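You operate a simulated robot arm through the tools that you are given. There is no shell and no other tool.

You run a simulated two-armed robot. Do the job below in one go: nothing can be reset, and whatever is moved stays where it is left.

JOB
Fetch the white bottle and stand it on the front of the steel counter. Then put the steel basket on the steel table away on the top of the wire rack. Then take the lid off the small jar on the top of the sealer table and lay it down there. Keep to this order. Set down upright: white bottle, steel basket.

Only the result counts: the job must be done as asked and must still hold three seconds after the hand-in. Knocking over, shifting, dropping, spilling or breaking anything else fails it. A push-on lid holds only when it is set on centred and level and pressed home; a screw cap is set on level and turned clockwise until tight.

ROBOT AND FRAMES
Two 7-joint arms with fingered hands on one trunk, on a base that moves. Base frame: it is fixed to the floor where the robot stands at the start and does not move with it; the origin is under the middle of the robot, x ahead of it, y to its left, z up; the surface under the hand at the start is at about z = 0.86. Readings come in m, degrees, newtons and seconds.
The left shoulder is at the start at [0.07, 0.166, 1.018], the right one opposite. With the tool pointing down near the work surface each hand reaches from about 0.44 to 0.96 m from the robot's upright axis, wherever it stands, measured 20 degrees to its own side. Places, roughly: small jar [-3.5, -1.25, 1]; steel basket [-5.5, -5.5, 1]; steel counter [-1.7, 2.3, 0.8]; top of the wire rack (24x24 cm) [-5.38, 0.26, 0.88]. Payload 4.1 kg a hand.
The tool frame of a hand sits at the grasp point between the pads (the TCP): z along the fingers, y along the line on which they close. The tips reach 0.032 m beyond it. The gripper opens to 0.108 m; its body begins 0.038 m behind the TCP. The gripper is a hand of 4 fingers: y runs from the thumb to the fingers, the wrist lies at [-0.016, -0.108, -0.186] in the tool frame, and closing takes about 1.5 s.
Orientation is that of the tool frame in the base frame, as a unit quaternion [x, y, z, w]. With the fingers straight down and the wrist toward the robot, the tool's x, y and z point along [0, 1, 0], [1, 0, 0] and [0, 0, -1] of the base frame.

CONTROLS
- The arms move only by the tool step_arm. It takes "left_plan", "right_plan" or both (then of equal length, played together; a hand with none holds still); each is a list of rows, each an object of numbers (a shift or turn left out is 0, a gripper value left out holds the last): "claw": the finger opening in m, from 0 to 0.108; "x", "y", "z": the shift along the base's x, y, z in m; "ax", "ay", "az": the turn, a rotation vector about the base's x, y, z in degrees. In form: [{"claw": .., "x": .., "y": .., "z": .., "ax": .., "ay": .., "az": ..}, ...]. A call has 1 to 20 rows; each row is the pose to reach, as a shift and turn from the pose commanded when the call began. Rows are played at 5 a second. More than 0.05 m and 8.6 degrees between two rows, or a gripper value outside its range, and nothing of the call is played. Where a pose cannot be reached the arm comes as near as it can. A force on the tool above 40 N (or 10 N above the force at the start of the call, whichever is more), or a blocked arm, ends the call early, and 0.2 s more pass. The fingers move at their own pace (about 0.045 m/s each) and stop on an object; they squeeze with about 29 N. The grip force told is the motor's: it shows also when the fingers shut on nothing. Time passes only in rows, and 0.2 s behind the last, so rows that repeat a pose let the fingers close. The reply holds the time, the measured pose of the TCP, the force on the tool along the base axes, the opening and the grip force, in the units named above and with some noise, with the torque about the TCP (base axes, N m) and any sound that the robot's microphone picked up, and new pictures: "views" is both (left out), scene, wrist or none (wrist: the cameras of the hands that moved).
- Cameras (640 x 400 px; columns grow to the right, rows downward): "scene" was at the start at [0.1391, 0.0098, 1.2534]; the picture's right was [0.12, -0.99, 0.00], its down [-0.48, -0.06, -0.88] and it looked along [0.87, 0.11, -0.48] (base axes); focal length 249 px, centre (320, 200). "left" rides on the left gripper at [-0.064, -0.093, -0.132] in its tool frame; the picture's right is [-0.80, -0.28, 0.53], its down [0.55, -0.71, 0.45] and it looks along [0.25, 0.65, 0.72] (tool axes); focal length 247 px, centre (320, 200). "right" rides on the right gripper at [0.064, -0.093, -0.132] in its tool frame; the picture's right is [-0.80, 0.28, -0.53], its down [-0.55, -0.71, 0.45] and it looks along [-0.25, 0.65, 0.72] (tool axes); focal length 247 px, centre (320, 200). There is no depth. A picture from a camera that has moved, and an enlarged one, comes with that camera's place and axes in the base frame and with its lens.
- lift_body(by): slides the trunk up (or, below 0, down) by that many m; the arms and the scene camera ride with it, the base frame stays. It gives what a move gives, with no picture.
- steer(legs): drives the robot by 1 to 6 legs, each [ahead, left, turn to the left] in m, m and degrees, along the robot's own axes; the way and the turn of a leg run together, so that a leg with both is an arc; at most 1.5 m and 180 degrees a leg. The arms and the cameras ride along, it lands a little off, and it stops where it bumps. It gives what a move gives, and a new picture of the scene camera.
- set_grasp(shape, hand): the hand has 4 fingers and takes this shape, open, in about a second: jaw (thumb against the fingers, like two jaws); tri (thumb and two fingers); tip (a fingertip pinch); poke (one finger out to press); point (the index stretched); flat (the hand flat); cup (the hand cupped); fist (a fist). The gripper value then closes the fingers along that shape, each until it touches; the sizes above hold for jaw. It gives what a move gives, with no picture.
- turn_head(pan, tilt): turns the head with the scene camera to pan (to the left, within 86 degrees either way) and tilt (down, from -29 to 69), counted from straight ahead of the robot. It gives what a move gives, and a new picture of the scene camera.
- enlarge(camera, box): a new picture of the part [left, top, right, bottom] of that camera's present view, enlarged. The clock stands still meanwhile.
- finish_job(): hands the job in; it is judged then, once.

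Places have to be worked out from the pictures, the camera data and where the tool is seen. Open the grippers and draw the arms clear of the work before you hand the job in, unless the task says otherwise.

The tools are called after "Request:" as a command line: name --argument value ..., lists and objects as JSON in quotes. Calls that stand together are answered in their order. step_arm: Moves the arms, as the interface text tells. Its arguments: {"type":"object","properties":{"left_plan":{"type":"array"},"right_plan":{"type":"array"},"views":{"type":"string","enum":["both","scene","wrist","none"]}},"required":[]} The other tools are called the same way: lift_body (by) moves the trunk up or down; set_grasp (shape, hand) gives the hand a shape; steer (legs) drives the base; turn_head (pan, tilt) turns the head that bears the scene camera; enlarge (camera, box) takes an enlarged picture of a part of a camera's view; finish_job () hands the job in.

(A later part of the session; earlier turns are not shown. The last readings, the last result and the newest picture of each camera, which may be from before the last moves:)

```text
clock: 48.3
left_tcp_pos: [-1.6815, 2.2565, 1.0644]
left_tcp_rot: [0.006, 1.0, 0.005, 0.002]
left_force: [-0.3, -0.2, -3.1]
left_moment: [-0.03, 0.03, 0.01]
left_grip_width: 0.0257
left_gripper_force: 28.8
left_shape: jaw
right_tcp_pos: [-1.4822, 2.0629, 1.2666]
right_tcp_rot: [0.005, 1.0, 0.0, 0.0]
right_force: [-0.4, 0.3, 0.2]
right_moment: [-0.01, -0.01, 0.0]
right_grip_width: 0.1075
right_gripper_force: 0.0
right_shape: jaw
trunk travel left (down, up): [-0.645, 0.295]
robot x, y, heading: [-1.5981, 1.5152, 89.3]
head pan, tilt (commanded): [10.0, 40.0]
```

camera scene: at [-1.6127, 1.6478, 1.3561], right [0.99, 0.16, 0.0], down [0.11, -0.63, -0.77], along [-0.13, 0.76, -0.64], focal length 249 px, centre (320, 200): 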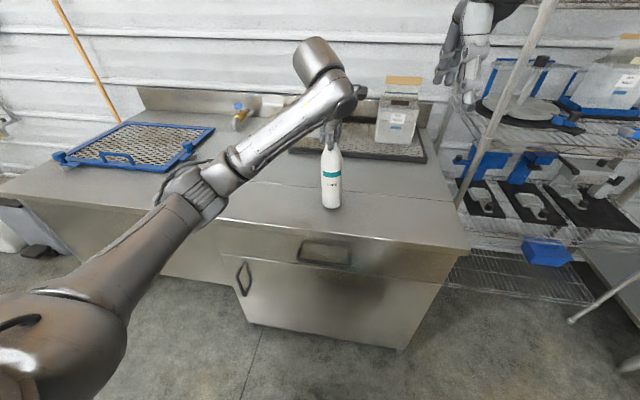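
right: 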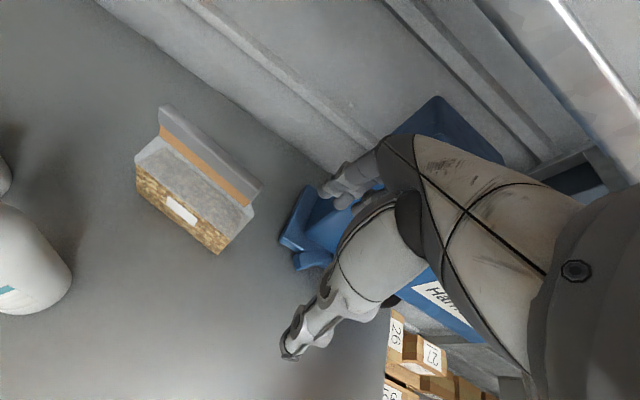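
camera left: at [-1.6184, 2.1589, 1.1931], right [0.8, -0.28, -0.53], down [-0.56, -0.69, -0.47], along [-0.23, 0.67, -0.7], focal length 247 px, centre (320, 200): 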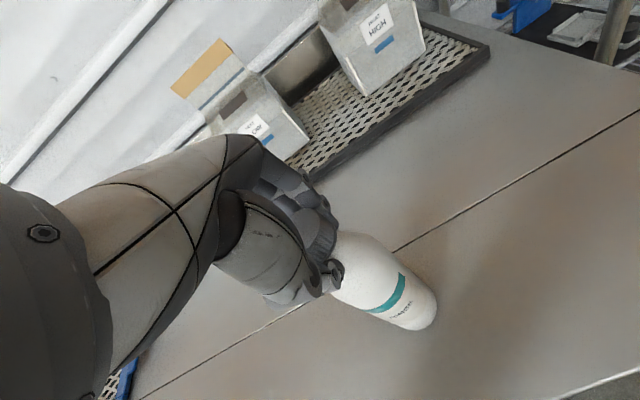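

The force is now about the bottle's own weight, so it's just at contact. I'll drop 2 mm and open the hand.

Request:
step_arm --left_plan '[{"z": -0.002, "claw": 0.0}, {"z": -0.003, "claw": 0.0}, {"z": -0.003, "claw": 0.03}, {"z": -0.003, "claw": 0.04}, {"z": -0.003, "claw": 0.06}, {"z": -0.003, "claw": 0.08}, {"z": -0.003, "claw": 0.108}, {"z": -0.003, "claw": 0.108}, {"z": -0.003, "claw": 0.108}, {"z": -0.003, "claw": 0.108}]' --views "both"

Request:
enlarge --camera "scene" --box '[260, 110, 420, 260]'

```text
clock: 50.5
left_tcp_pos: [-1.6804, 2.256, 1.0641]
left_tcp_rot: [0.007, 1.0, 0.006, 0.002]
left_force: [0.1, -0.3, 0.1]
left_moment: [0.02, 0.01, -0.01]
left_grip_width: 0.1078
left_gripper_force: 0.1
left_shape: jaw
right_tcp_pos: [-1.4829, 2.0634, 1.267]
right_tcp_rot: [0.005, 1.0, 0.0, 0.0]
right_force: [0.0, -0.2, 0.2]
right_moment: [0.01, -0.02, -0.03]
right_grip_width: 0.1075
right_gripper_force: 0.0
right_shape: jaw
trunk travel left (down, up): [-0.645, 0.295]
robot x, y, heading: [-1.6006, 1.5148, 89.3]
head pan, tilt (commanded): [10.0, 40.0]
camera scene: at [-1.6125, 1.6472, 1.3562], right [0.99, 0.16, 0.0], down [0.11, -0.63, -0.77], along [-0.13, 0.76, -0.64], focal length 249 px, centre (320, 200)
camera left: at [-1.6191, 2.1613, 1.1945], right [0.8, -0.29, -0.53], down [-0.56, -0.69, -0.46], along [-0.24, 0.66, -0.71], focal length 247 px, centre (320, 200)
```

scene: 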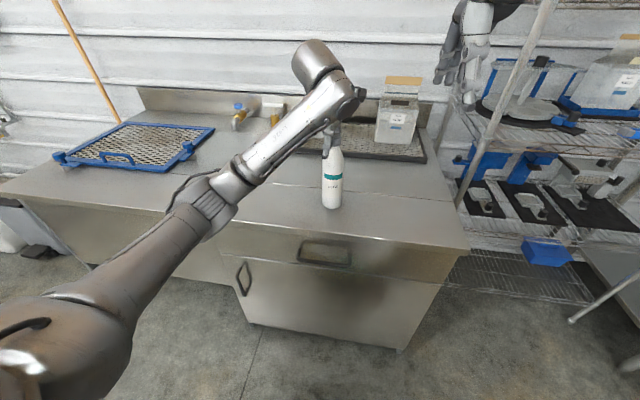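
left: 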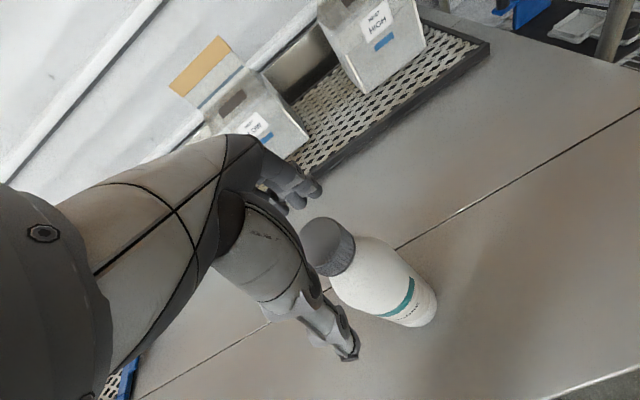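

```text
2.67 times, centred on (340, 185) of scene
camera zoom: at [-1.6125, 1.6472, 1.3562], right [0.99, 0.16, 0.0], down [0.11, -0.63, -0.77], along [-0.13, 0.76, -0.64], focal length 664 px, centre (267, 240)
```

zoom: 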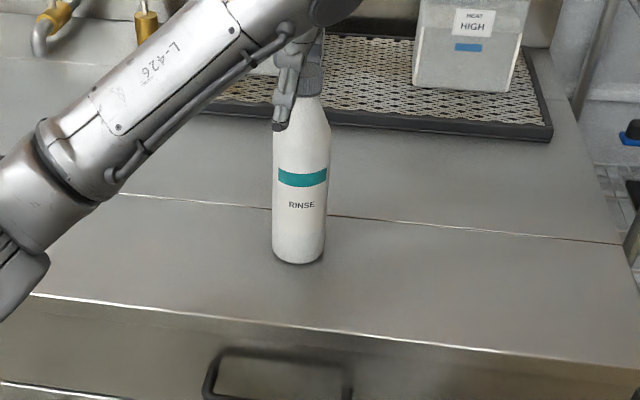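

The bottle stands upright on its own with the hand open. I'll raise the hand straight up and draw it back.

Request:
step_arm --left_plan '[{"z": 0.02}, {"z": 0.05}, {"z": 0.09}, {"z": 0.13}, {"z": 0.17}, {"z": 0.19, "y": -0.03}, {"z": 0.2, "y": -0.07}, {"z": 0.2, "y": -0.11}, {"z": 0.2, "y": -0.16}, {"z": 0.2, "y": -0.21}, {"z": 0.2, "y": -0.26}, {"z": 0.2, "y": -0.26}]' --views "scene"

Request:
enlarge --camera "scene" --box '[220, 100, 460, 260]'

```text
clock: 53.1
left_tcp_pos: [-1.6804, 1.9982, 1.2628]
left_tcp_rot: [0.006, 1.0, 0.006, 0.002]
left_force: [-0.8, 0.2, -0.3]
left_moment: [-0.04, 0.01, -0.04]
left_grip_width: 0.1079
left_gripper_force: 0.1
left_shape: jaw
right_tcp_pos: [-1.4811, 2.065, 1.2667]
right_tcp_rot: [0.005, 1.0, -0.001, 0.0]
right_force: [-0.1, 0.5, -0.7]
right_moment: [0.03, 0.03, -0.01]
right_grip_width: 0.1075
right_gripper_force: 0.0
right_shape: jaw
trunk travel left (down, up): [-0.645, 0.295]
robot x, y, heading: [-1.599, 1.5143, 89.6]
head pan, tilt (commanded): [10.0, 40.0]
camera scene: at [-1.6125, 1.6482, 1.356], right [0.99, 0.16, 0.0], down [0.11, -0.64, -0.77], along [-0.13, 0.76, -0.64], focal length 249 px, centre (320, 200)
```

scene: 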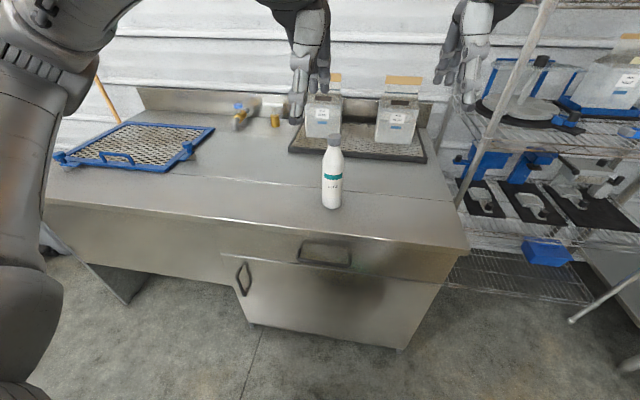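

```text
2.50 times, centred on (340, 180) of scene
camera zoom: at [-1.6125, 1.6482, 1.356], right [0.99, 0.16, 0.0], down [0.11, -0.64, -0.77], along [-0.13, 0.76, -0.64], focal length 622 px, centre (270, 250)
```

zoom: 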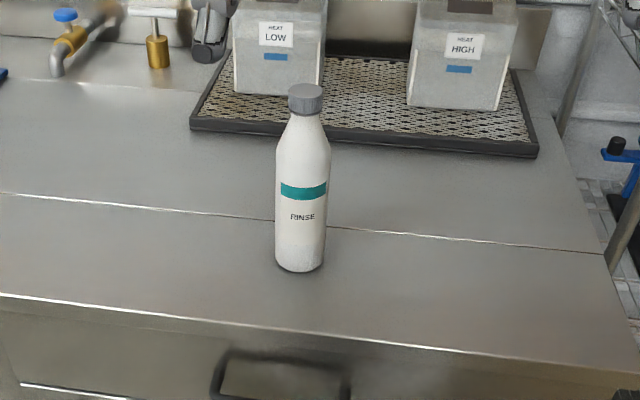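

The bottle is placed well on the front of the counter. Next comes the basket, so I'll turn left to face −x and survey the way, keeping the hands high.

Request:
steer --legs '[[0, 0, 90]]'

Request:
turn_head --pan 0 --tilt 15

Request:
turn_head --pan 50 --tilt 15

Request:
turn_head --pan 86 --tilt 20

```text
clock: 57.3
left_tcp_pos: [-2.0802, 1.4363, 1.2642]
left_tcp_rot: [-0.699, 0.715, 0.007, -0.003]
left_force: [0.0, 0.4, 0.0]
left_moment: [0.01, 0.0, -0.02]
left_grip_width: 0.1079
left_gripper_force: 0.0
left_shape: jaw
right_tcp_pos: [-2.1457, 1.6365, 1.2679]
right_tcp_rot: [-0.7, 0.714, 0.0, 0.0]
right_force: [0.9, -0.2, 0.4]
right_moment: [-0.04, -0.01, 0.0]
right_grip_width: 0.1076
right_gripper_force: 0.1
right_shape: jaw
trunk travel left (down, up): [-0.645, 0.295]
robot x, y, heading: [-1.5973, 1.5148, 178.8]
head pan, tilt (commanded): [10.0, 40.0]
camera scene: at [-1.7335, 1.5009, 1.3562], right [-0.15, 0.99, 0.0], down [0.64, 0.1, -0.77], along [-0.76, -0.12, -0.64], focal length 249 px, centre (320, 200)
```

scene: 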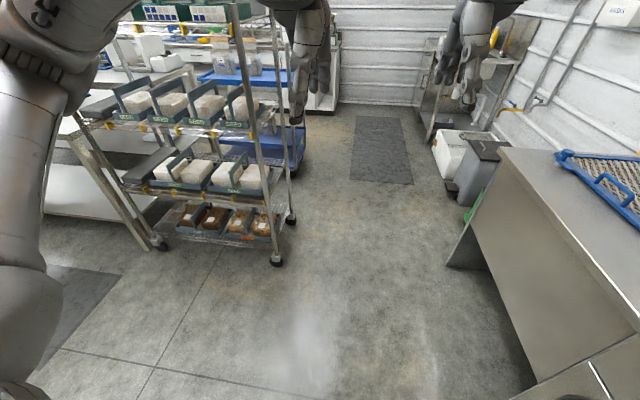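

```text
clock: 58.2
left_tcp_pos: [-2.0808, 1.4368, 1.2638]
left_tcp_rot: [-0.699, 0.715, 0.007, -0.003]
left_force: [0.8, 0.4, 0.4]
left_moment: [-0.01, 0.0, 0.01]
left_grip_width: 0.1076
left_gripper_force: 0.0
left_shape: jaw
right_tcp_pos: [-2.146, 1.6355, 1.2685]
right_tcp_rot: [-0.7, 0.714, 0.0, 0.0]
right_force: [0.5, -0.3, -0.1]
right_moment: [-0.02, -0.04, -0.02]
right_grip_width: 0.1077
right_gripper_force: 0.1
right_shape: jaw
trunk travel left (down, up): [-0.645, 0.295]
robot x, y, heading: [-1.5942, 1.51, 178.8]
head pan, tilt (commanded): [0.0, 15.0]
camera scene: at [-1.7429, 1.5159, 1.3956], right [0.02, 1.0, 0.0], down [0.26, -0.01, -0.97], along [-0.97, 0.02, -0.26], focal length 249 px, centre (320, 200)
```

scene: 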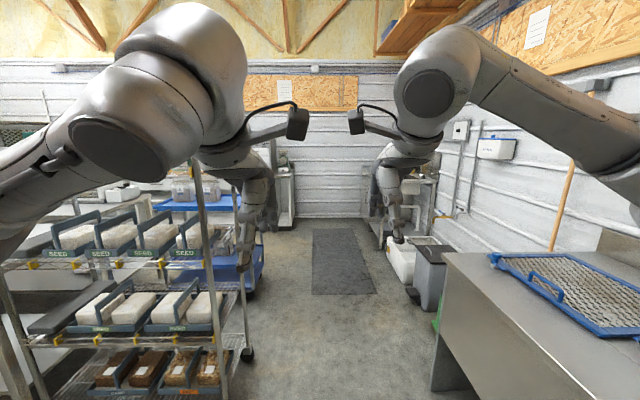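

```text
clock: 59.4
left_tcp_pos: [-2.0802, 1.4371, 1.2646]
left_tcp_rot: [-0.699, 0.715, 0.006, -0.003]
left_force: [-0.8, 0.4, 0.1]
left_moment: [0.01, -0.02, -0.03]
left_grip_width: 0.108
left_gripper_force: 0.1
left_shape: jaw
right_tcp_pos: [-2.1466, 1.6353, 1.2679]
right_tcp_rot: [-0.7, 0.714, 0.0, 0.0]
right_force: [-0.1, 0.0, -0.7]
right_moment: [-0.01, 0.01, 0.01]
right_grip_width: 0.108
right_gripper_force: 0.1
right_shape: jaw
trunk travel left (down, up): [-0.645, 0.295]
robot x, y, heading: [-1.5973, 1.5155, 178.7]
head pan, tilt (commanded): [50.0, 15.0]
camera scene: at [-1.711, 1.4437, 1.3957], right [-0.75, 0.66, 0.0], down [0.17, 0.19, -0.97], along [-0.64, -0.73, -0.26], focal length 249 px, centre (320, 200)
```

scene: 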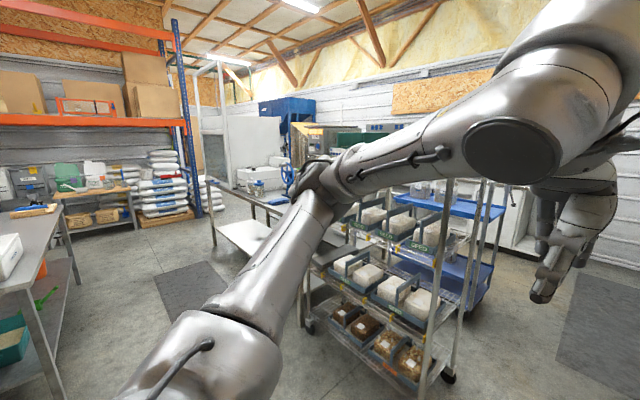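

```text
clock: 60.4
left_tcp_pos: [-2.0804, 1.4358, 1.2648]
left_tcp_rot: [-0.699, 0.715, 0.007, -0.004]
left_force: [0.7, 0.7, 0.8]
left_moment: [-0.01, -0.03, -0.03]
left_grip_width: 0.1078
left_gripper_force: 0.1
left_shape: jaw
right_tcp_pos: [-2.1455, 1.6361, 1.2687]
right_tcp_rot: [-0.7, 0.714, 0.0, 0.0]
right_force: [0.4, 0.4, -0.3]
right_moment: [0.02, 0.02, 0.02]
right_grip_width: 0.1079
right_gripper_force: 0.1
right_shape: jaw
trunk travel left (down, up): [-0.645, 0.295]
robot x, y, heading: [-1.5981, 1.515, 178.7]
head pan, tilt (commanded): [85.9, 20.0]
camera scene: at [-1.658, 1.4212, 1.3876], right [-1.0, 0.09, 0.0], down [0.03, 0.34, -0.94], along [-0.09, -0.94, -0.34], focal length 249 px, centre (320, 200)
```

scene: 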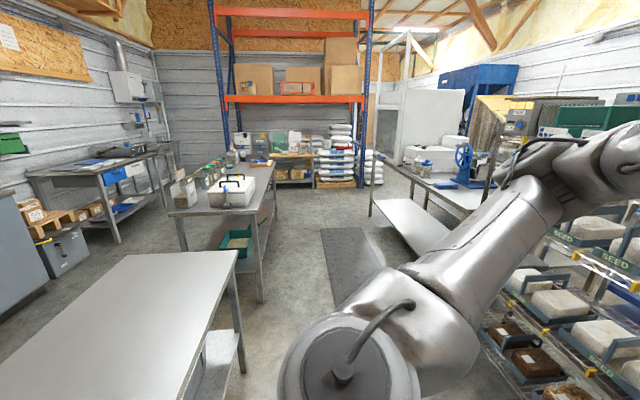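

The map so far: the seed rack and sealer table front sit at x ≈ −2.67, and the islands end at x ≈ −1.35. That leaves an aisle centred at x ≈ −2.0 running toward −y. I'll turn to face −y, line up with the aisle and drive the first part.

Request:
steer --legs '[[0, 0, 91.3]]'

Request:
steer --legs '[[0, -0.42, 0], [1.2, 0, 0]]'

Request:
turn_head --pan -20 --tilt 15

```text
clock: 64.7
left_tcp_pos: [-1.5114, 1.033, 1.2629]
left_tcp_rot: [1.0, -0.004, -0.003, 0.006]
left_force: [-0.2, -0.2, 0.0]
left_moment: [0.02, 0.04, 0.02]
left_grip_width: 0.1079
left_gripper_force: 0.1
left_shape: jaw
right_tcp_pos: [-1.7118, 0.9651, 1.2685]
right_tcp_rot: [1.0, -0.003, 0.0, 0.0]
right_force: [0.0, 1.2, 0.9]
right_moment: [0.03, 0.01, 0.03]
right_grip_width: 0.1077
right_gripper_force: 0.1
right_shape: jaw
trunk travel left (down, up): [-0.645, 0.295]
robot x, y, heading: [-1.5989, 1.5177, -90.3]
head pan, tilt (commanded): [85.9, 20.0]
camera scene: at [-1.5066, 1.4555, 1.3876], right [-0.08, -1.0, 0.0], down [-0.34, 0.03, -0.94], along [0.94, -0.07, -0.34], focal length 249 px, centre (320, 200)
```

scene: 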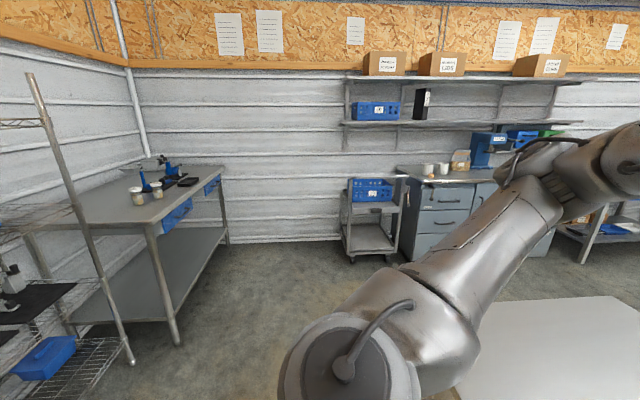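

```text
clock: 72.9
left_tcp_pos: [-1.9486, -0.161, 1.2632]
left_tcp_rot: [1.0, -0.011, -0.003, 0.007]
left_force: [0.3, -0.7, 0.2]
left_moment: [0.03, 0.0, 0.01]
left_grip_width: 0.1076
left_gripper_force: 0.0
left_shape: jaw
right_tcp_pos: [-2.1467, -0.2255, 1.2693]
right_tcp_rot: [1.0, -0.007, 0.0, 0.0]
right_force: [-0.1, 0.1, -0.5]
right_moment: [0.04, 0.03, -0.01]
right_grip_width: 0.1076
right_gripper_force: 0.1
right_shape: jaw
trunk travel left (down, up): [-0.645, 0.295]
robot x, y, heading: [-2.0298, 0.3181, -91.0]
head pan, tilt (commanded): [85.9, 20.0]
camera scene: at [-1.9372, 0.2612, 1.3876], right [-0.09, -1.0, 0.0], down [-0.34, 0.03, -0.94], along [0.94, -0.08, -0.34], focal length 249 px, centre (320, 200)
```

scene: 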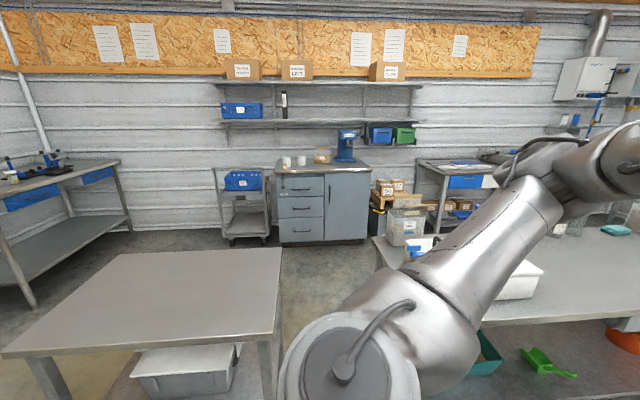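

```text
clock: 74.7
left_tcp_pos: [-1.9487, -0.1616, 1.2647]
left_tcp_rot: [1.0, -0.01, -0.003, 0.007]
left_force: [0.9, -0.3, 0.1]
left_moment: [-0.03, 0.0, 0.04]
left_grip_width: 0.1078
left_gripper_force: 0.1
left_shape: jaw
right_tcp_pos: [-2.1469, -0.2263, 1.2683]
right_tcp_rot: [1.0, -0.008, 0.001, 0.0]
right_force: [0.2, 0.1, 0.5]
right_moment: [0.03, 0.03, -0.01]
right_grip_width: 0.1079
right_gripper_force: 0.2
right_shape: jaw
trunk travel left (down, up): [-0.645, 0.295]
robot x, y, heading: [-2.0242, 0.3215, -91.0]
head pan, tilt (commanded): [-20.0, 15.0]
camera scene: at [-2.0633, 0.1821, 1.3957], right [-0.93, 0.36, 0.0], down [0.09, 0.24, -0.97], along [-0.35, -0.9, -0.26], focal length 249 px, centre (320, 200)
```

scene: 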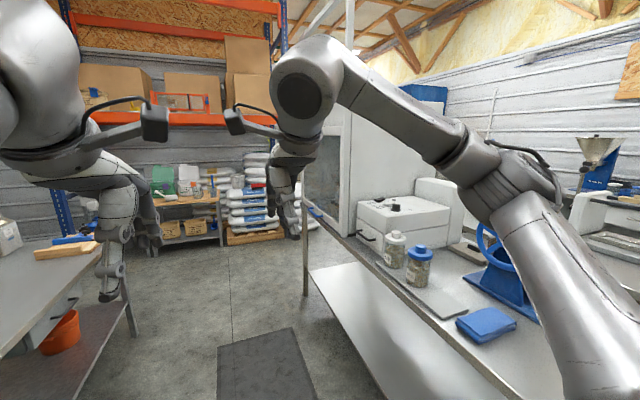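

The aisle ahead is clear apart from a floor mat, and two jars stand on the right-hand table near [-2.7, -0.43]. I'll keep driving toward −y.

Request:
steer --legs '[[1.3, 0, 1.0], [1.3, 0, 0]]'

Request:
turn_head --pan -60 --tilt 15

Request:
turn_head --pan -86 --tilt 15

```text
clock: 87.5
left_tcp_pos: [-2.0036, -2.7787, 1.2635]
left_tcp_rot: [1.0, -0.02, -0.003, 0.007]
left_force: [0.7, -0.7, 0.1]
left_moment: [0.0, -0.02, 0.0]
left_grip_width: 0.1078
left_gripper_force: 0.1
left_shape: jaw
right_tcp_pos: [-2.2033, -2.8419, 1.2678]
right_tcp_rot: [1.0, -0.017, 0.0, 0.0]
right_force: [-0.2, -0.7, 0.3]
right_moment: [0.02, 0.02, -0.03]
right_grip_width: 0.108
right_gripper_force: 0.1
right_shape: jaw
trunk travel left (down, up): [-0.645, 0.295]
robot x, y, heading: [-2.074, -2.2965, -91.8]
head pan, tilt (commanded): [-20.0, 15.0]
camera scene: at [-2.1127, -2.4341, 1.3957], right [-0.93, 0.37, 0.0], down [0.1, 0.24, -0.97], along [-0.36, -0.9, -0.26], focal length 249 px, centre (320, 200)
```

scene: 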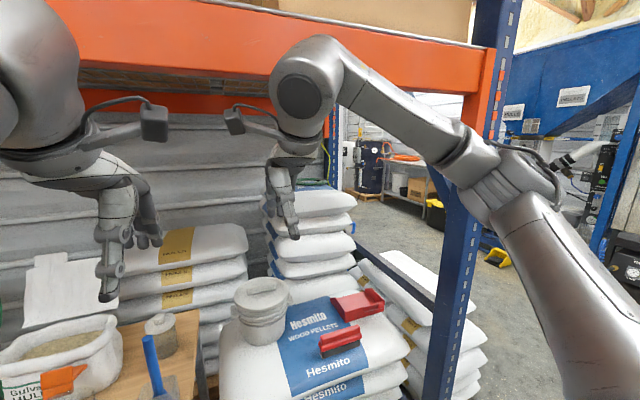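

```text
clock: 88.5
left_tcp_pos: [-2.003, -2.7801, 1.2648]
left_tcp_rot: [1.0, -0.018, -0.003, 0.007]
left_force: [0.3, 0.3, 0.9]
left_moment: [0.01, 0.01, 0.02]
left_grip_width: 0.1078
left_gripper_force: 0.2
left_shape: jaw
right_tcp_pos: [-2.2039, -2.8412, 1.2674]
right_tcp_rot: [1.0, -0.017, -0.001, 0.0]
right_force: [0.7, 0.1, -0.1]
right_moment: [-0.02, 0.01, 0.02]
right_grip_width: 0.1077
right_gripper_force: 0.0
right_shape: jaw
trunk travel left (down, up): [-0.645, 0.295]
robot x, y, heading: [-2.0745, -2.2939, -92.1]
head pan, tilt (commanded): [-60.0, 15.0]
camera scene: at [-2.1601, -2.3915, 1.3957], right [-0.47, 0.88, 0.0], down [0.23, 0.12, -0.97], along [-0.85, -0.45, -0.26], focal length 249 px, centre (320, 200)
```

scene: 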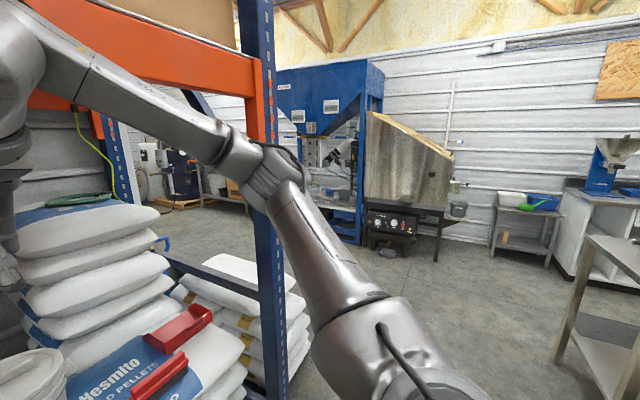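

```text
clock: 89.4
left_tcp_pos: [-2.0038, -2.7799, 1.2634]
left_tcp_rot: [1.0, -0.018, -0.003, 0.008]
left_force: [0.4, -0.1, 0.9]
left_moment: [0.0, 0.03, 0.03]
left_grip_width: 0.1076
left_gripper_force: 0.0
left_shape: jaw
right_tcp_pos: [-2.2033, -2.8419, 1.269]
right_tcp_rot: [1.0, -0.017, 0.0, 0.001]
right_force: [0.2, 1.0, -0.2]
right_moment: [-0.01, -0.02, -0.03]
right_grip_width: 0.1077
right_gripper_force: 0.1
right_shape: jaw
trunk travel left (down, up): [-0.645, 0.295]
robot x, y, heading: [-2.0748, -2.2997, -92.0]
head pan, tilt (commanded): [-85.9, 15.0]
camera scene: at [-2.1711, -2.351, 1.3957], right [-0.04, 1.0, 0.0], down [0.26, 0.01, -0.97], along [-0.97, -0.04, -0.26], focal length 249 px, centre (320, 200)
```

scene: 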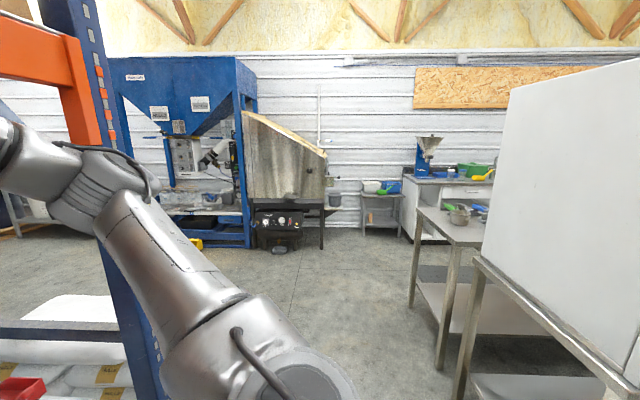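

I'm near the pallet rack, whose right upright is at about [-2.85, -3.15]; the passage continues west and then south. I'll turn right to face −x and drive west between the sealer table and the rack.

Request:
steer --legs '[[0, 0, -88]]'

Request:
turn_head --pan 0 --tilt 20

Request:
turn_head --pan 40 --tilt 20

```text
clock: 93.6
left_tcp_pos: [-2.5551, -2.3849, 1.2637]
left_tcp_rot: [0.707, -0.707, -0.006, 0.003]
left_force: [0.2, 0.6, -0.8]
left_moment: [0.01, -0.01, 0.02]
left_grip_width: 0.1082
left_gripper_force: 0.0
left_shape: jaw
right_tcp_pos: [-2.6263, -2.1865, 1.268]
right_tcp_rot: [0.708, -0.707, 0.0, 0.0]
right_force: [-0.4, -0.6, -0.3]
right_moment: [0.02, 0.01, 0.01]
right_grip_width: 0.1076
right_gripper_force: 0.1
right_shape: jaw
trunk travel left (down, up): [-0.645, 0.295]
robot x, y, heading: [-2.0737, -2.295, -179.9]
head pan, tilt (commanded): [-85.9, 15.0]
camera scene: at [-2.1332, -2.2042, 1.3957], right [1.0, 0.07, 0.0], down [0.02, -0.26, -0.97], along [-0.07, 0.96, -0.26], focal length 249 px, centre (320, 200)
```

scene: 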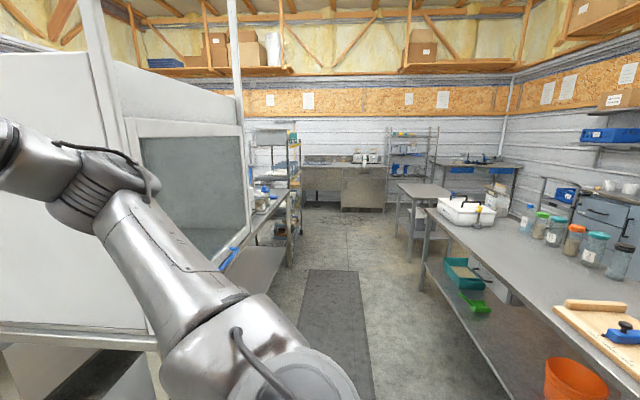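

```text
clock: 95.2
left_tcp_pos: [-2.556, -2.3847, 1.2637]
left_tcp_rot: [-0.707, 0.707, 0.006, -0.003]
left_force: [0.1, -0.5, 0.3]
left_moment: [-0.01, -0.02, 0.0]
left_grip_width: 0.1077
left_gripper_force: 0.1
left_shape: jaw
right_tcp_pos: [-2.6251, -2.187, 1.2676]
right_tcp_rot: [0.708, -0.706, 0.0, 0.0]
right_force: [0.1, 0.0, 0.1]
right_moment: [0.0, 0.01, 0.0]
right_grip_width: 0.1078
right_gripper_force: 0.0
right_shape: jaw
trunk travel left (down, up): [-0.645, 0.295]
robot x, y, heading: [-2.0745, -2.2905, -179.7]
head pan, tilt (commanded): [0.0, 20.0]
camera scene: at [-2.2195, -2.2975, 1.3876], right [0.0, 1.0, 0.0], down [0.34, 0.0, -0.94], along [-0.94, 0.0, -0.34], focal length 249 px, centre (320, 200)
```

scene: 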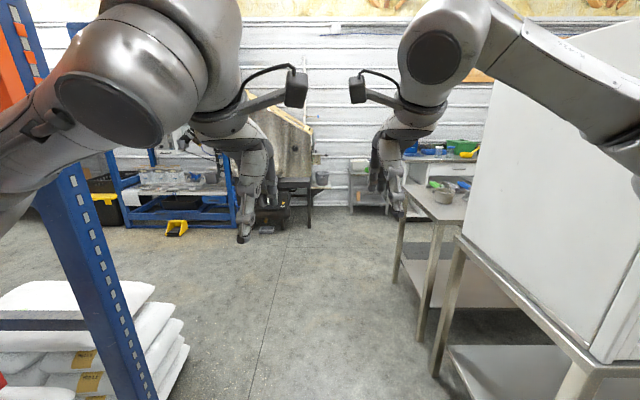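

```text
clock: 96.2
left_tcp_pos: [-2.5546, -2.3853, 1.265]
left_tcp_rot: [0.708, -0.707, -0.007, 0.003]
left_force: [-0.1, 0.1, 0.3]
left_moment: [0.02, -0.01, -0.01]
left_grip_width: 0.1077
left_gripper_force: 0.1
left_shape: jaw
right_tcp_pos: [-2.6251, -2.186, 1.2688]
right_tcp_rot: [0.708, -0.706, -0.001, -0.001]
right_force: [0.6, 0.1, 0.8]
right_moment: [0.02, 0.0, -0.03]
right_grip_width: 0.1077
right_gripper_force: 0.0
right_shape: jaw
trunk travel left (down, up): [-0.645, 0.295]
robot x, y, heading: [-2.0748, -2.2959, -179.9]
head pan, tilt (commanded): [40.0, 20.0]
camera scene: at [-2.1976, -2.3573, 1.3876], right [-0.64, 0.76, 0.0], down [0.26, 0.22, -0.94], along [-0.72, -0.61, -0.34], focal length 249 px, centre (320, 200)
```

scene: 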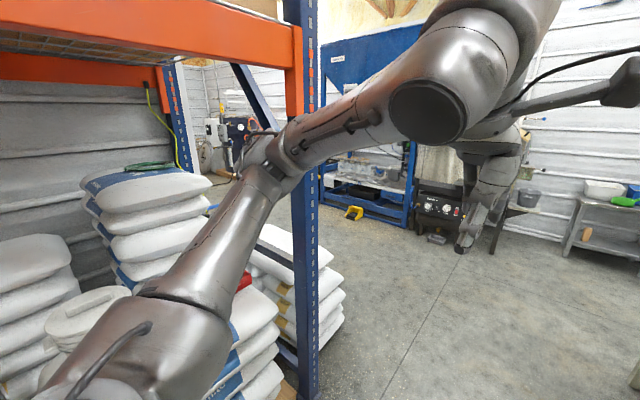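

The lane west at y ≈ −2.3 is clear, between the table ends (y ≈ −1.66) and the sacks (y ≈ −3.1). I'll drive about 2.1 m west, then look south.

Request:
steer --legs '[[1.3, 0.05, 0], [0.8, 0, 0]]'

Request:
turn_head --pan 60 --tilt 20

Request:
turn_head --pan 86 --tilt 15

```text
clock: 106.7
left_tcp_pos: [-4.6592, -2.3958, 1.2641]
left_tcp_rot: [-0.698, 0.716, 0.007, -0.003]
left_force: [0.3, -0.5, -0.3]
left_moment: [0.02, 0.0, -0.01]
left_grip_width: 0.1076
left_gripper_force: 0.0
left_shape: jaw
right_tcp_pos: [-4.7243, -2.1963, 1.2683]
right_tcp_rot: [-0.7, 0.714, 0.0, 0.0]
right_force: [-0.2, -0.8, 0.5]
right_moment: [0.03, -0.03, 0.01]
right_grip_width: 0.1076
right_gripper_force: 0.1
right_shape: jaw
trunk travel left (down, up): [-0.645, 0.295]
robot x, y, heading: [-4.1766, -2.3153, 178.7]
head pan, tilt (commanded): [40.0, 20.0]
camera scene: at [-4.3013, -2.3761, 1.3876], right [-0.63, 0.78, 0.0], down [0.27, 0.21, -0.94], along [-0.73, -0.59, -0.34], focal length 249 px, centre (320, 200)
```

scene: 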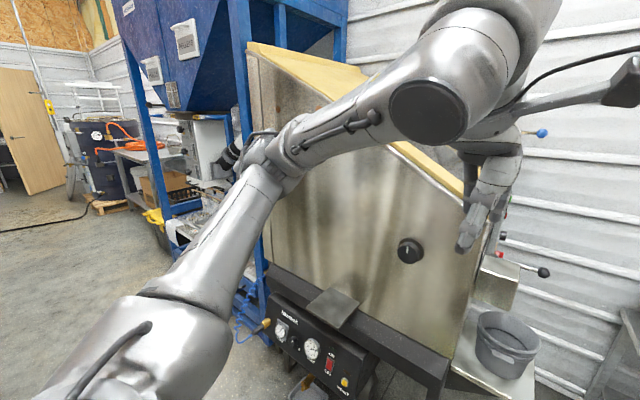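

```text
clock: 107.5
left_tcp_pos: [-4.6594, -2.395, 1.264]
left_tcp_rot: [-0.698, 0.716, 0.007, -0.004]
left_force: [-0.7, -0.7, 0.5]
left_moment: [0.01, -0.01, -0.01]
left_grip_width: 0.1081
left_gripper_force: 0.1
left_shape: jaw
right_tcp_pos: [-4.7232, -2.1964, 1.2682]
right_tcp_rot: [-0.7, 0.714, 0.0, -0.001]
right_force: [-0.2, 0.7, 0.2]
right_moment: [0.02, -0.04, 0.05]
right_grip_width: 0.1076
right_gripper_force: 0.1
right_shape: jaw
trunk travel left (down, up): [-0.645, 0.295]
robot x, y, heading: [-4.1755, -2.319, 178.6]
head pan, tilt (commanded): [60.0, 20.0]
camera scene: at [-4.277, -2.3973, 1.3876], right [-0.86, 0.52, 0.0], down [0.18, 0.29, -0.94], along [-0.49, -0.8, -0.34], focal length 249 px, centre (320, 200)
```

scene: 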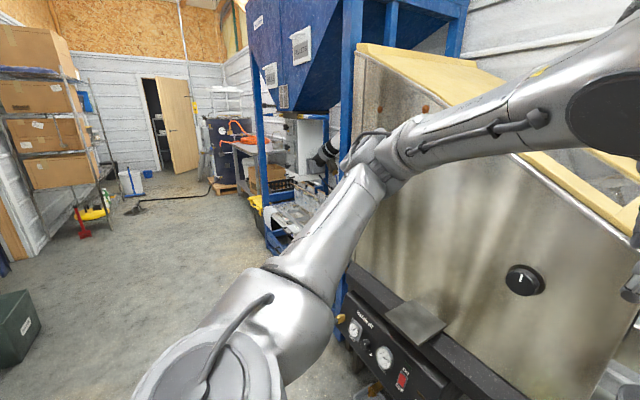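

```text
clock: 108.4
left_tcp_pos: [-4.6592, -2.3942, 1.263]
left_tcp_rot: [-0.698, 0.716, 0.007, -0.003]
left_force: [-0.4, 0.2, 0.5]
left_moment: [0.02, 0.02, 0.01]
left_grip_width: 0.108
left_gripper_force: 0.0
left_shape: jaw
right_tcp_pos: [-4.7242, -2.1956, 1.2686]
right_tcp_rot: [-0.7, 0.714, 0.0, -0.001]
right_force: [-1.1, -0.1, -0.6]
right_moment: [0.01, -0.02, -0.01]
right_grip_width: 0.1076
right_gripper_force: 0.1
right_shape: jaw
trunk travel left (down, up): [-0.645, 0.295]
robot x, y, heading: [-4.1772, -2.3159, 178.9]
head pan, tilt (commanded): [85.9, 15.0]
camera scene: at [-4.2375, -2.4107, 1.3957], right [-1.0, 0.09, 0.0], down [0.02, 0.26, -0.97], along [-0.09, -0.96, -0.26], focal length 249 px, centre (320, 200)
```

scene: 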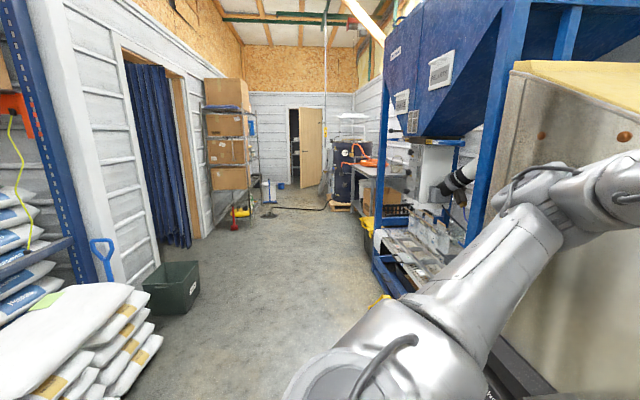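

The corridor south runs between the sacks (x ≈ −3.3) and the blue hopper (x ≈ −4.9), with a steel table farther along on the right. I'll back off the machine slightly, turn left to face −y and drive down the corridor.

Request:
steer --legs '[[-0.1, 0, 0], [0, 0, 91]]'

Request:
turn_head --pan -15 --tilt 20

Request:
steer --legs '[[1.4, 0, 0]]'

```text
clock: 113.4
left_tcp_pos: [-3.9894, -2.8007, 1.264]
left_tcp_rot: [1.0, -0.007, -0.003, 0.008]
left_force: [-0.1, 0.8, 0.2]
left_moment: [0.03, -0.02, -0.02]
left_grip_width: 0.1079
left_gripper_force: 0.1
left_shape: jaw
right_tcp_pos: [-4.1895, -2.8678, 1.2682]
right_tcp_rot: [1.0, -0.003, 0.0, 0.0]
right_force: [0.4, -0.7, 0.2]
right_moment: [0.03, -0.04, 0.01]
right_grip_width: 0.1077
right_gripper_force: 0.1
right_shape: jaw
trunk travel left (down, up): [-0.645, 0.295]
robot x, y, heading: [-4.077, -2.3177, -90.6]
head pan, tilt (commanded): [85.9, 15.0]
camera scene: at [-3.9824, -2.3786, 1.3957], right [-0.08, -1.0, 0.0], down [-0.26, 0.02, -0.97], along [0.96, -0.08, -0.26], focal length 249 px, centre (320, 200)
```

scene: 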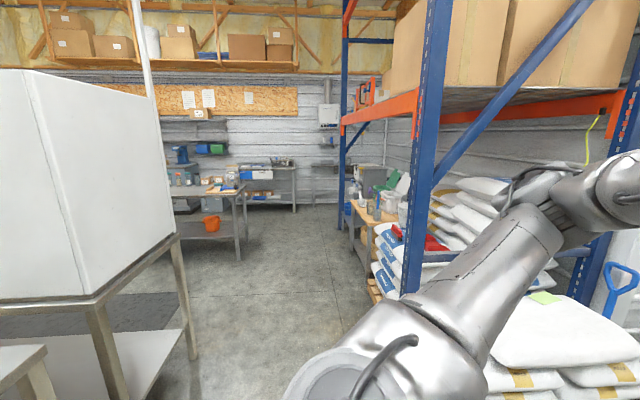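

```text
clock: 115.2
left_tcp_pos: [-3.9897, -2.8011, 1.2641]
left_tcp_rot: [1.0, -0.005, -0.003, 0.007]
left_force: [-0.2, 0.1, -0.6]
left_moment: [0.01, -0.02, -0.01]
left_grip_width: 0.1078
left_gripper_force: 0.2
left_shape: jaw
right_tcp_pos: [-4.1883, -2.8683, 1.2691]
right_tcp_rot: [1.0, -0.003, -0.001, -0.001]
right_force: [0.2, 0.6, 0.1]
right_moment: [-0.02, -0.01, 0.02]
right_grip_width: 0.1078
right_gripper_force: 0.0
right_shape: jaw
trunk travel left (down, up): [-0.645, 0.295]
robot x, y, heading: [-4.0712, -2.3177, -90.8]
head pan, tilt (commanded): [-15.0, 20.0]
camera scene: at [-4.1003, -2.461, 1.3876], right [-0.96, 0.27, 0.0], down [0.09, 0.33, -0.94], along [-0.25, -0.91, -0.34], focal length 249 px, centre (320, 200)
```

scene: 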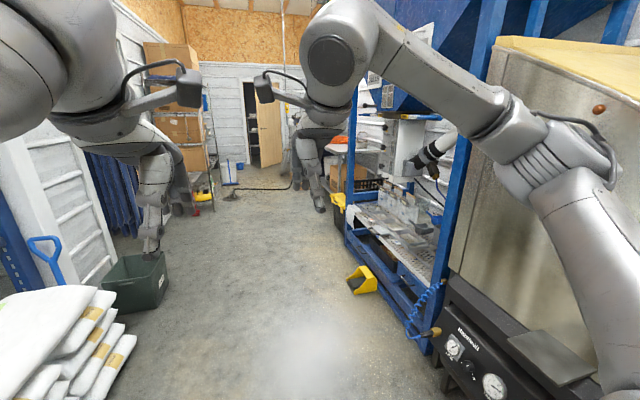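

```text
clock: 122.2
left_tcp_pos: [-3.9841, -4.2066, 1.2643]
left_tcp_rot: [1.0, 0.002, -0.002, 0.007]
left_force: [-0.3, -0.3, 0.6]
left_moment: [0.02, 0.0, -0.02]
left_grip_width: 0.1079
left_gripper_force: 0.1
left_shape: jaw
right_tcp_pos: [-4.1817, -4.2769, 1.2678]
right_tcp_rot: [1.0, 0.004, 0.001, 0.001]
right_force: [0.1, -0.3, -0.5]
right_moment: [-0.03, 0.02, -0.02]
right_grip_width: 0.1077
right_gripper_force: 0.1
right_shape: jaw
trunk travel left (down, up): [-0.645, 0.295]
robot x, y, heading: [-4.0754, -3.7264, -89.7]
head pan, tilt (commanded): [-15.0, 20.0]
camera scene: at [-4.0996, -3.8679, 1.3876], right [-0.97, 0.25, 0.0], down [0.09, 0.33, -0.94], along [-0.24, -0.91, -0.34], focal length 249 px, centre (320, 200)
```

scene: 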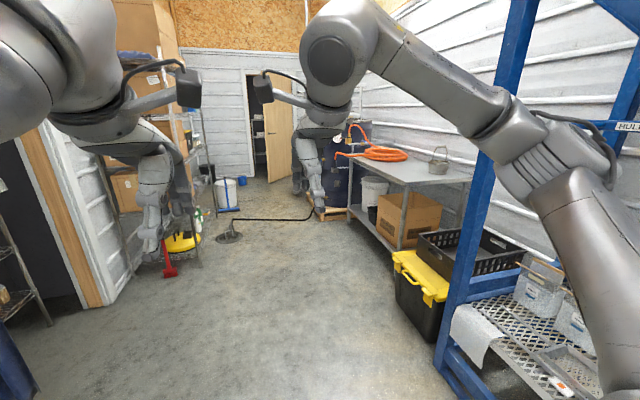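

I can see the steel basket with its bail handle on the steel table, near [-5.55, -5.56]; the table's front edge is at x ≈ −5.08. I'll drive south to y ≈ −5.5 and then turn to face the table.

Request:
steer --legs '[[1.5, 0, 0], [0.25, 0, 0]]'

Request:
steer --legs '[[0, 0, -90]]'

Request:
turn_head --pan 0 --tilt 30

```text
clock: 131.1
left_tcp_pos: [-3.9464, -5.9601, 1.264]
left_tcp_rot: [1.0, 0.009, -0.003, 0.007]
left_force: [-0.4, 0.4, -0.9]
left_moment: [0.02, 0.0, 0.01]
left_grip_width: 0.1079
left_gripper_force: 0.1
left_shape: jaw
right_tcp_pos: [-4.1442, -6.0324, 1.2677]
right_tcp_rot: [1.0, 0.013, -0.001, 0.001]
right_force: [-0.1, -0.1, 0.0]
right_moment: [0.03, 0.02, 0.01]
right_grip_width: 0.1079
right_gripper_force: 0.1
right_shape: jaw
trunk travel left (down, up): [-0.645, 0.295]
robot x, y, heading: [-4.0469, -5.4792, -88.7]
head pan, tilt (commanded): [-15.0, 20.0]
camera scene: at [-4.0684, -5.6235, 1.3877], right [-0.97, 0.24, 0.0], down [0.08, 0.33, -0.94], along [-0.22, -0.91, -0.34], focal length 249 px, centre (320, 200)
```

scene: 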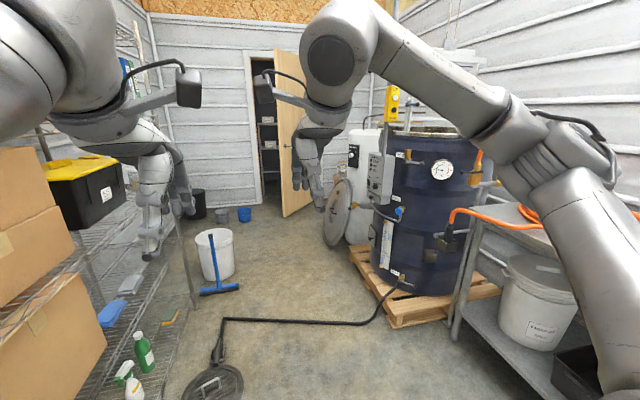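

```text
clock: 135.4
left_tcp_pos: [-4.5288, -5.5563, 1.2648]
left_tcp_rot: [-0.697, 0.717, 0.006, -0.003]
left_force: [0.3, 0.2, 0.4]
left_moment: [0.03, 0.0, 0.01]
left_grip_width: 0.1078
left_gripper_force: 0.1
left_shape: jaw
right_tcp_pos: [-4.592, -5.3576, 1.2684]
right_tcp_rot: [-0.698, 0.716, 0.0, 0.0]
right_force: [-0.1, -0.3, -0.3]
right_moment: [0.03, -0.02, 0.02]
right_grip_width: 0.1076
right_gripper_force: 0.1
right_shape: jaw
trunk travel left (down, up): [-0.645, 0.295]
robot x, y, heading: [-4.0431, -5.4785, 178.1]
head pan, tilt (commanded): [-15.0, 20.0]
camera scene: at [-4.1871, -5.4554, 1.3876], right [0.28, 0.96, 0.0], down [0.33, -0.1, -0.94], along [-0.9, 0.27, -0.34], focal length 249 px, centre (320, 200)
```

scene: 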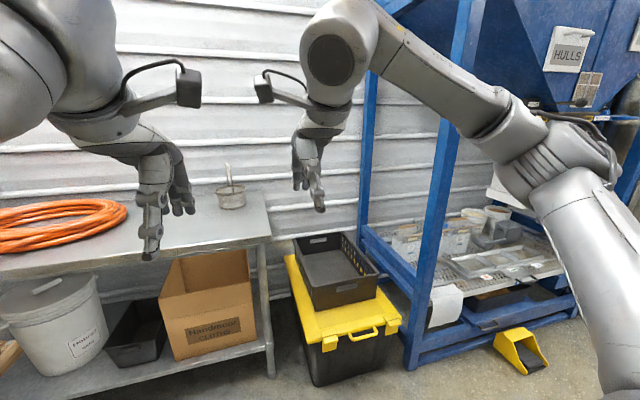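

```text
clock: 136.2
left_tcp_pos: [-4.5283, -5.5574, 1.2639]
left_tcp_rot: [-0.697, 0.717, 0.007, -0.003]
left_force: [0.1, 1.4, -0.1]
left_moment: [0.01, 0.02, -0.01]
left_grip_width: 0.1078
left_gripper_force: 0.0
left_shape: jaw
right_tcp_pos: [-4.5917, -5.3581, 1.2684]
right_tcp_rot: [-0.699, 0.716, 0.001, -0.002]
right_force: [0.1, 0.7, 0.4]
right_moment: [0.02, -0.01, 0.0]
right_grip_width: 0.1078
right_gripper_force: 0.0
right_shape: jaw
trunk travel left (down, up): [-0.645, 0.295]
robot x, y, heading: [-4.0455, -5.4833, 178.4]
head pan, tilt (commanded): [0.0, 30.0]
camera scene: at [-4.1882, -5.4794, 1.3716], right [0.03, 1.0, 0.0], down [0.5, -0.01, -0.87], along [-0.87, 0.02, -0.5], focal length 249 px, centre (320, 200)
```

scene: 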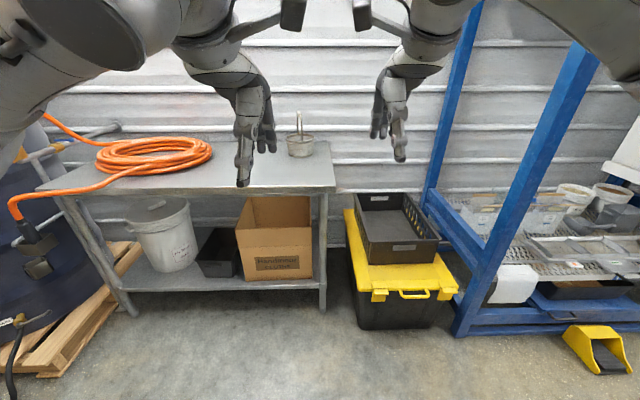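

The basket stands at the back right of the table. I'll enlarge it to see its shape and handle.

Request:
enlarge --camera "scene" --box '[250, 90, 350, 190]'

```text
4.00 times, centred on (300, 140) of scene
camera zoom: at [-4.1882, -5.4794, 1.3716], right [0.03, 1.0, 0.0], down [0.5, -0.01, -0.87], along [-0.87, 0.02, -0.5], focal length 995 px, centre (400, 440)
```

zoom: 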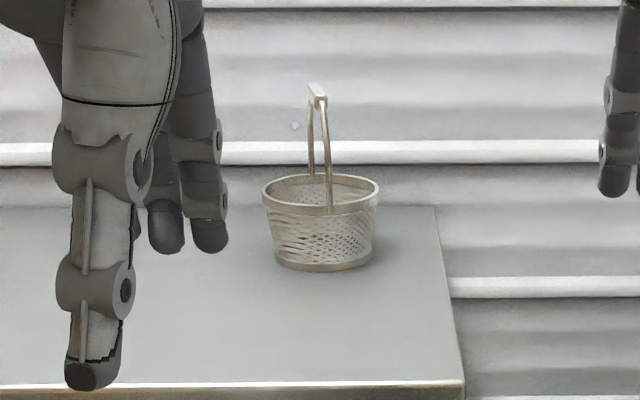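

The basket is a round mesh about 17 cm across, with an upright handle whose grip bar lies along x at z ≈ 1.10. Before closing in I'll look down to see how far my own base sticks out in front.

Request:
turn_head --pan 0 --tilt 69

```text
clock: 137.2
left_tcp_pos: [-4.5291, -5.5572, 1.2636]
left_tcp_rot: [-0.697, 0.717, 0.008, -0.003]
left_force: [0.6, 0.9, 0.3]
left_moment: [-0.02, 0.0, 0.03]
left_grip_width: 0.1076
left_gripper_force: 0.2
left_shape: jaw
right_tcp_pos: [-4.5923, -5.357, 1.2685]
right_tcp_rot: [-0.698, 0.716, 0.001, -0.001]
right_force: [-0.8, 0.1, -0.6]
right_moment: [0.0, -0.01, -0.04]
right_grip_width: 0.1078
right_gripper_force: 0.0
right_shape: jaw
trunk travel left (down, up): [-0.645, 0.295]
robot x, y, heading: [-4.048, -5.4814, 178.5]
head pan, tilt (commanded): [0.0, 68.8]
camera scene: at [-4.1537, -5.4804, 1.3201], right [0.03, 1.0, 0.0], down [0.93, -0.02, -0.36], along [-0.36, 0.01, -0.93], focal length 249 px, centre (320, 200)
```

scene: 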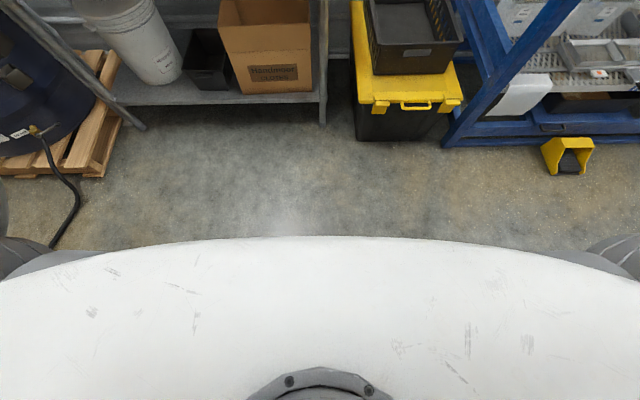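

My body reaches no more than about 0.33 m ahead, so I can stop at x ≈ −4.75, with the table edge at −5.15. I'll close in and shift left slightly so the right shoulder lines up with the basket.

Request:
steer --legs '[[0.4, 0.14, 1.5], [0.28, 0, 0]]'

Request:
turn_head --pan -5 --tilt 25

Request:
enlarge --camera "scene" --box '[230, 100, 430, 225]'

```text
clock: 141.4
left_tcp_pos: [-5.2092, -5.6996, 1.264]
left_tcp_rot: [-0.703, 0.711, 0.008, -0.004]
left_force: [0.2, -0.7, 0.4]
left_moment: [0.0, -0.01, 0.01]
left_grip_width: 0.1076
left_gripper_force: 0.1
left_shape: jaw
right_tcp_pos: [-5.2751, -5.5005, 1.2687]
right_tcp_rot: [-0.706, 0.709, 0.001, -0.001]
right_force: [-0.4, 0.2, 0.3]
right_moment: [-0.02, 0.0, -0.01]
right_grip_width: 0.1076
right_gripper_force: 0.0
right_shape: jaw
trunk travel left (down, up): [-0.645, 0.295]
robot x, y, heading: [-4.7313, -5.6146, 179.5]
head pan, tilt (commanded): [0.0, 68.8]
camera scene: at [-4.8347, -5.6156, 1.3201], right [0.01, 1.0, 0.0], down [0.93, -0.01, -0.36], along [-0.36, 0.0, -0.93], focal length 249 px, centre (320, 200)
```

scene: 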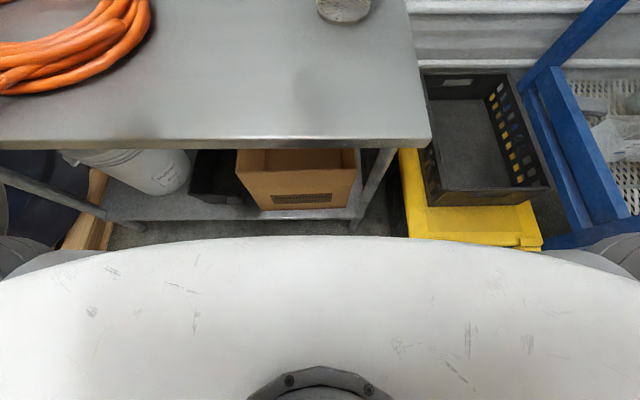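

```text
clock: 142.5
left_tcp_pos: [-5.2088, -5.6997, 1.2649]
left_tcp_rot: [-0.704, 0.71, 0.007, -0.003]
left_force: [0.4, 0.5, -0.2]
left_moment: [-0.02, 0.0, 0.02]
left_grip_width: 0.1077
left_gripper_force: 0.0
left_shape: jaw
right_tcp_pos: [-5.2769, -5.5008, 1.2685]
right_tcp_rot: [-0.705, 0.709, 0.001, 0.0]
right_force: [0.0, -0.1, -0.8]
right_moment: [0.01, 0.02, 0.0]
right_grip_width: 0.1076
right_gripper_force: 0.1
right_shape: jaw
trunk travel left (down, up): [-0.645, 0.295]
robot x, y, heading: [-4.7256, -5.6146, 179.6]
head pan, tilt (commanded): [-5.0, 25.0]
camera scene: at [-4.8711, -5.6073, 1.3794], right [0.09, 1.0, 0.0], down [0.42, -0.04, -0.91], along [-0.9, 0.08, -0.42], focal length 249 px, centre (320, 200)
```

scene: 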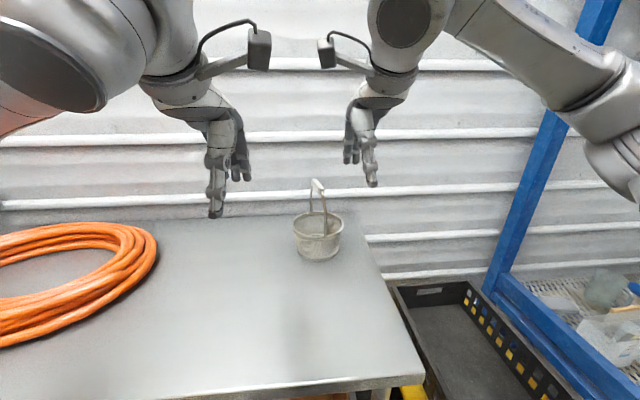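

```text
3.20 times, centred on (330, 162) of scene
camera zoom: at [-4.8711, -5.6073, 1.3794], right [0.09, 1.0, 0.0], down [0.42, -0.04, -0.91], along [-0.9, 0.08, -0.42], focal length 796 px, centre (288, 320)
```

zoom: 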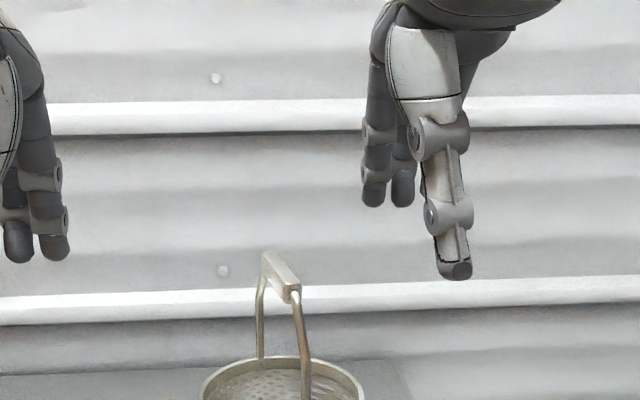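

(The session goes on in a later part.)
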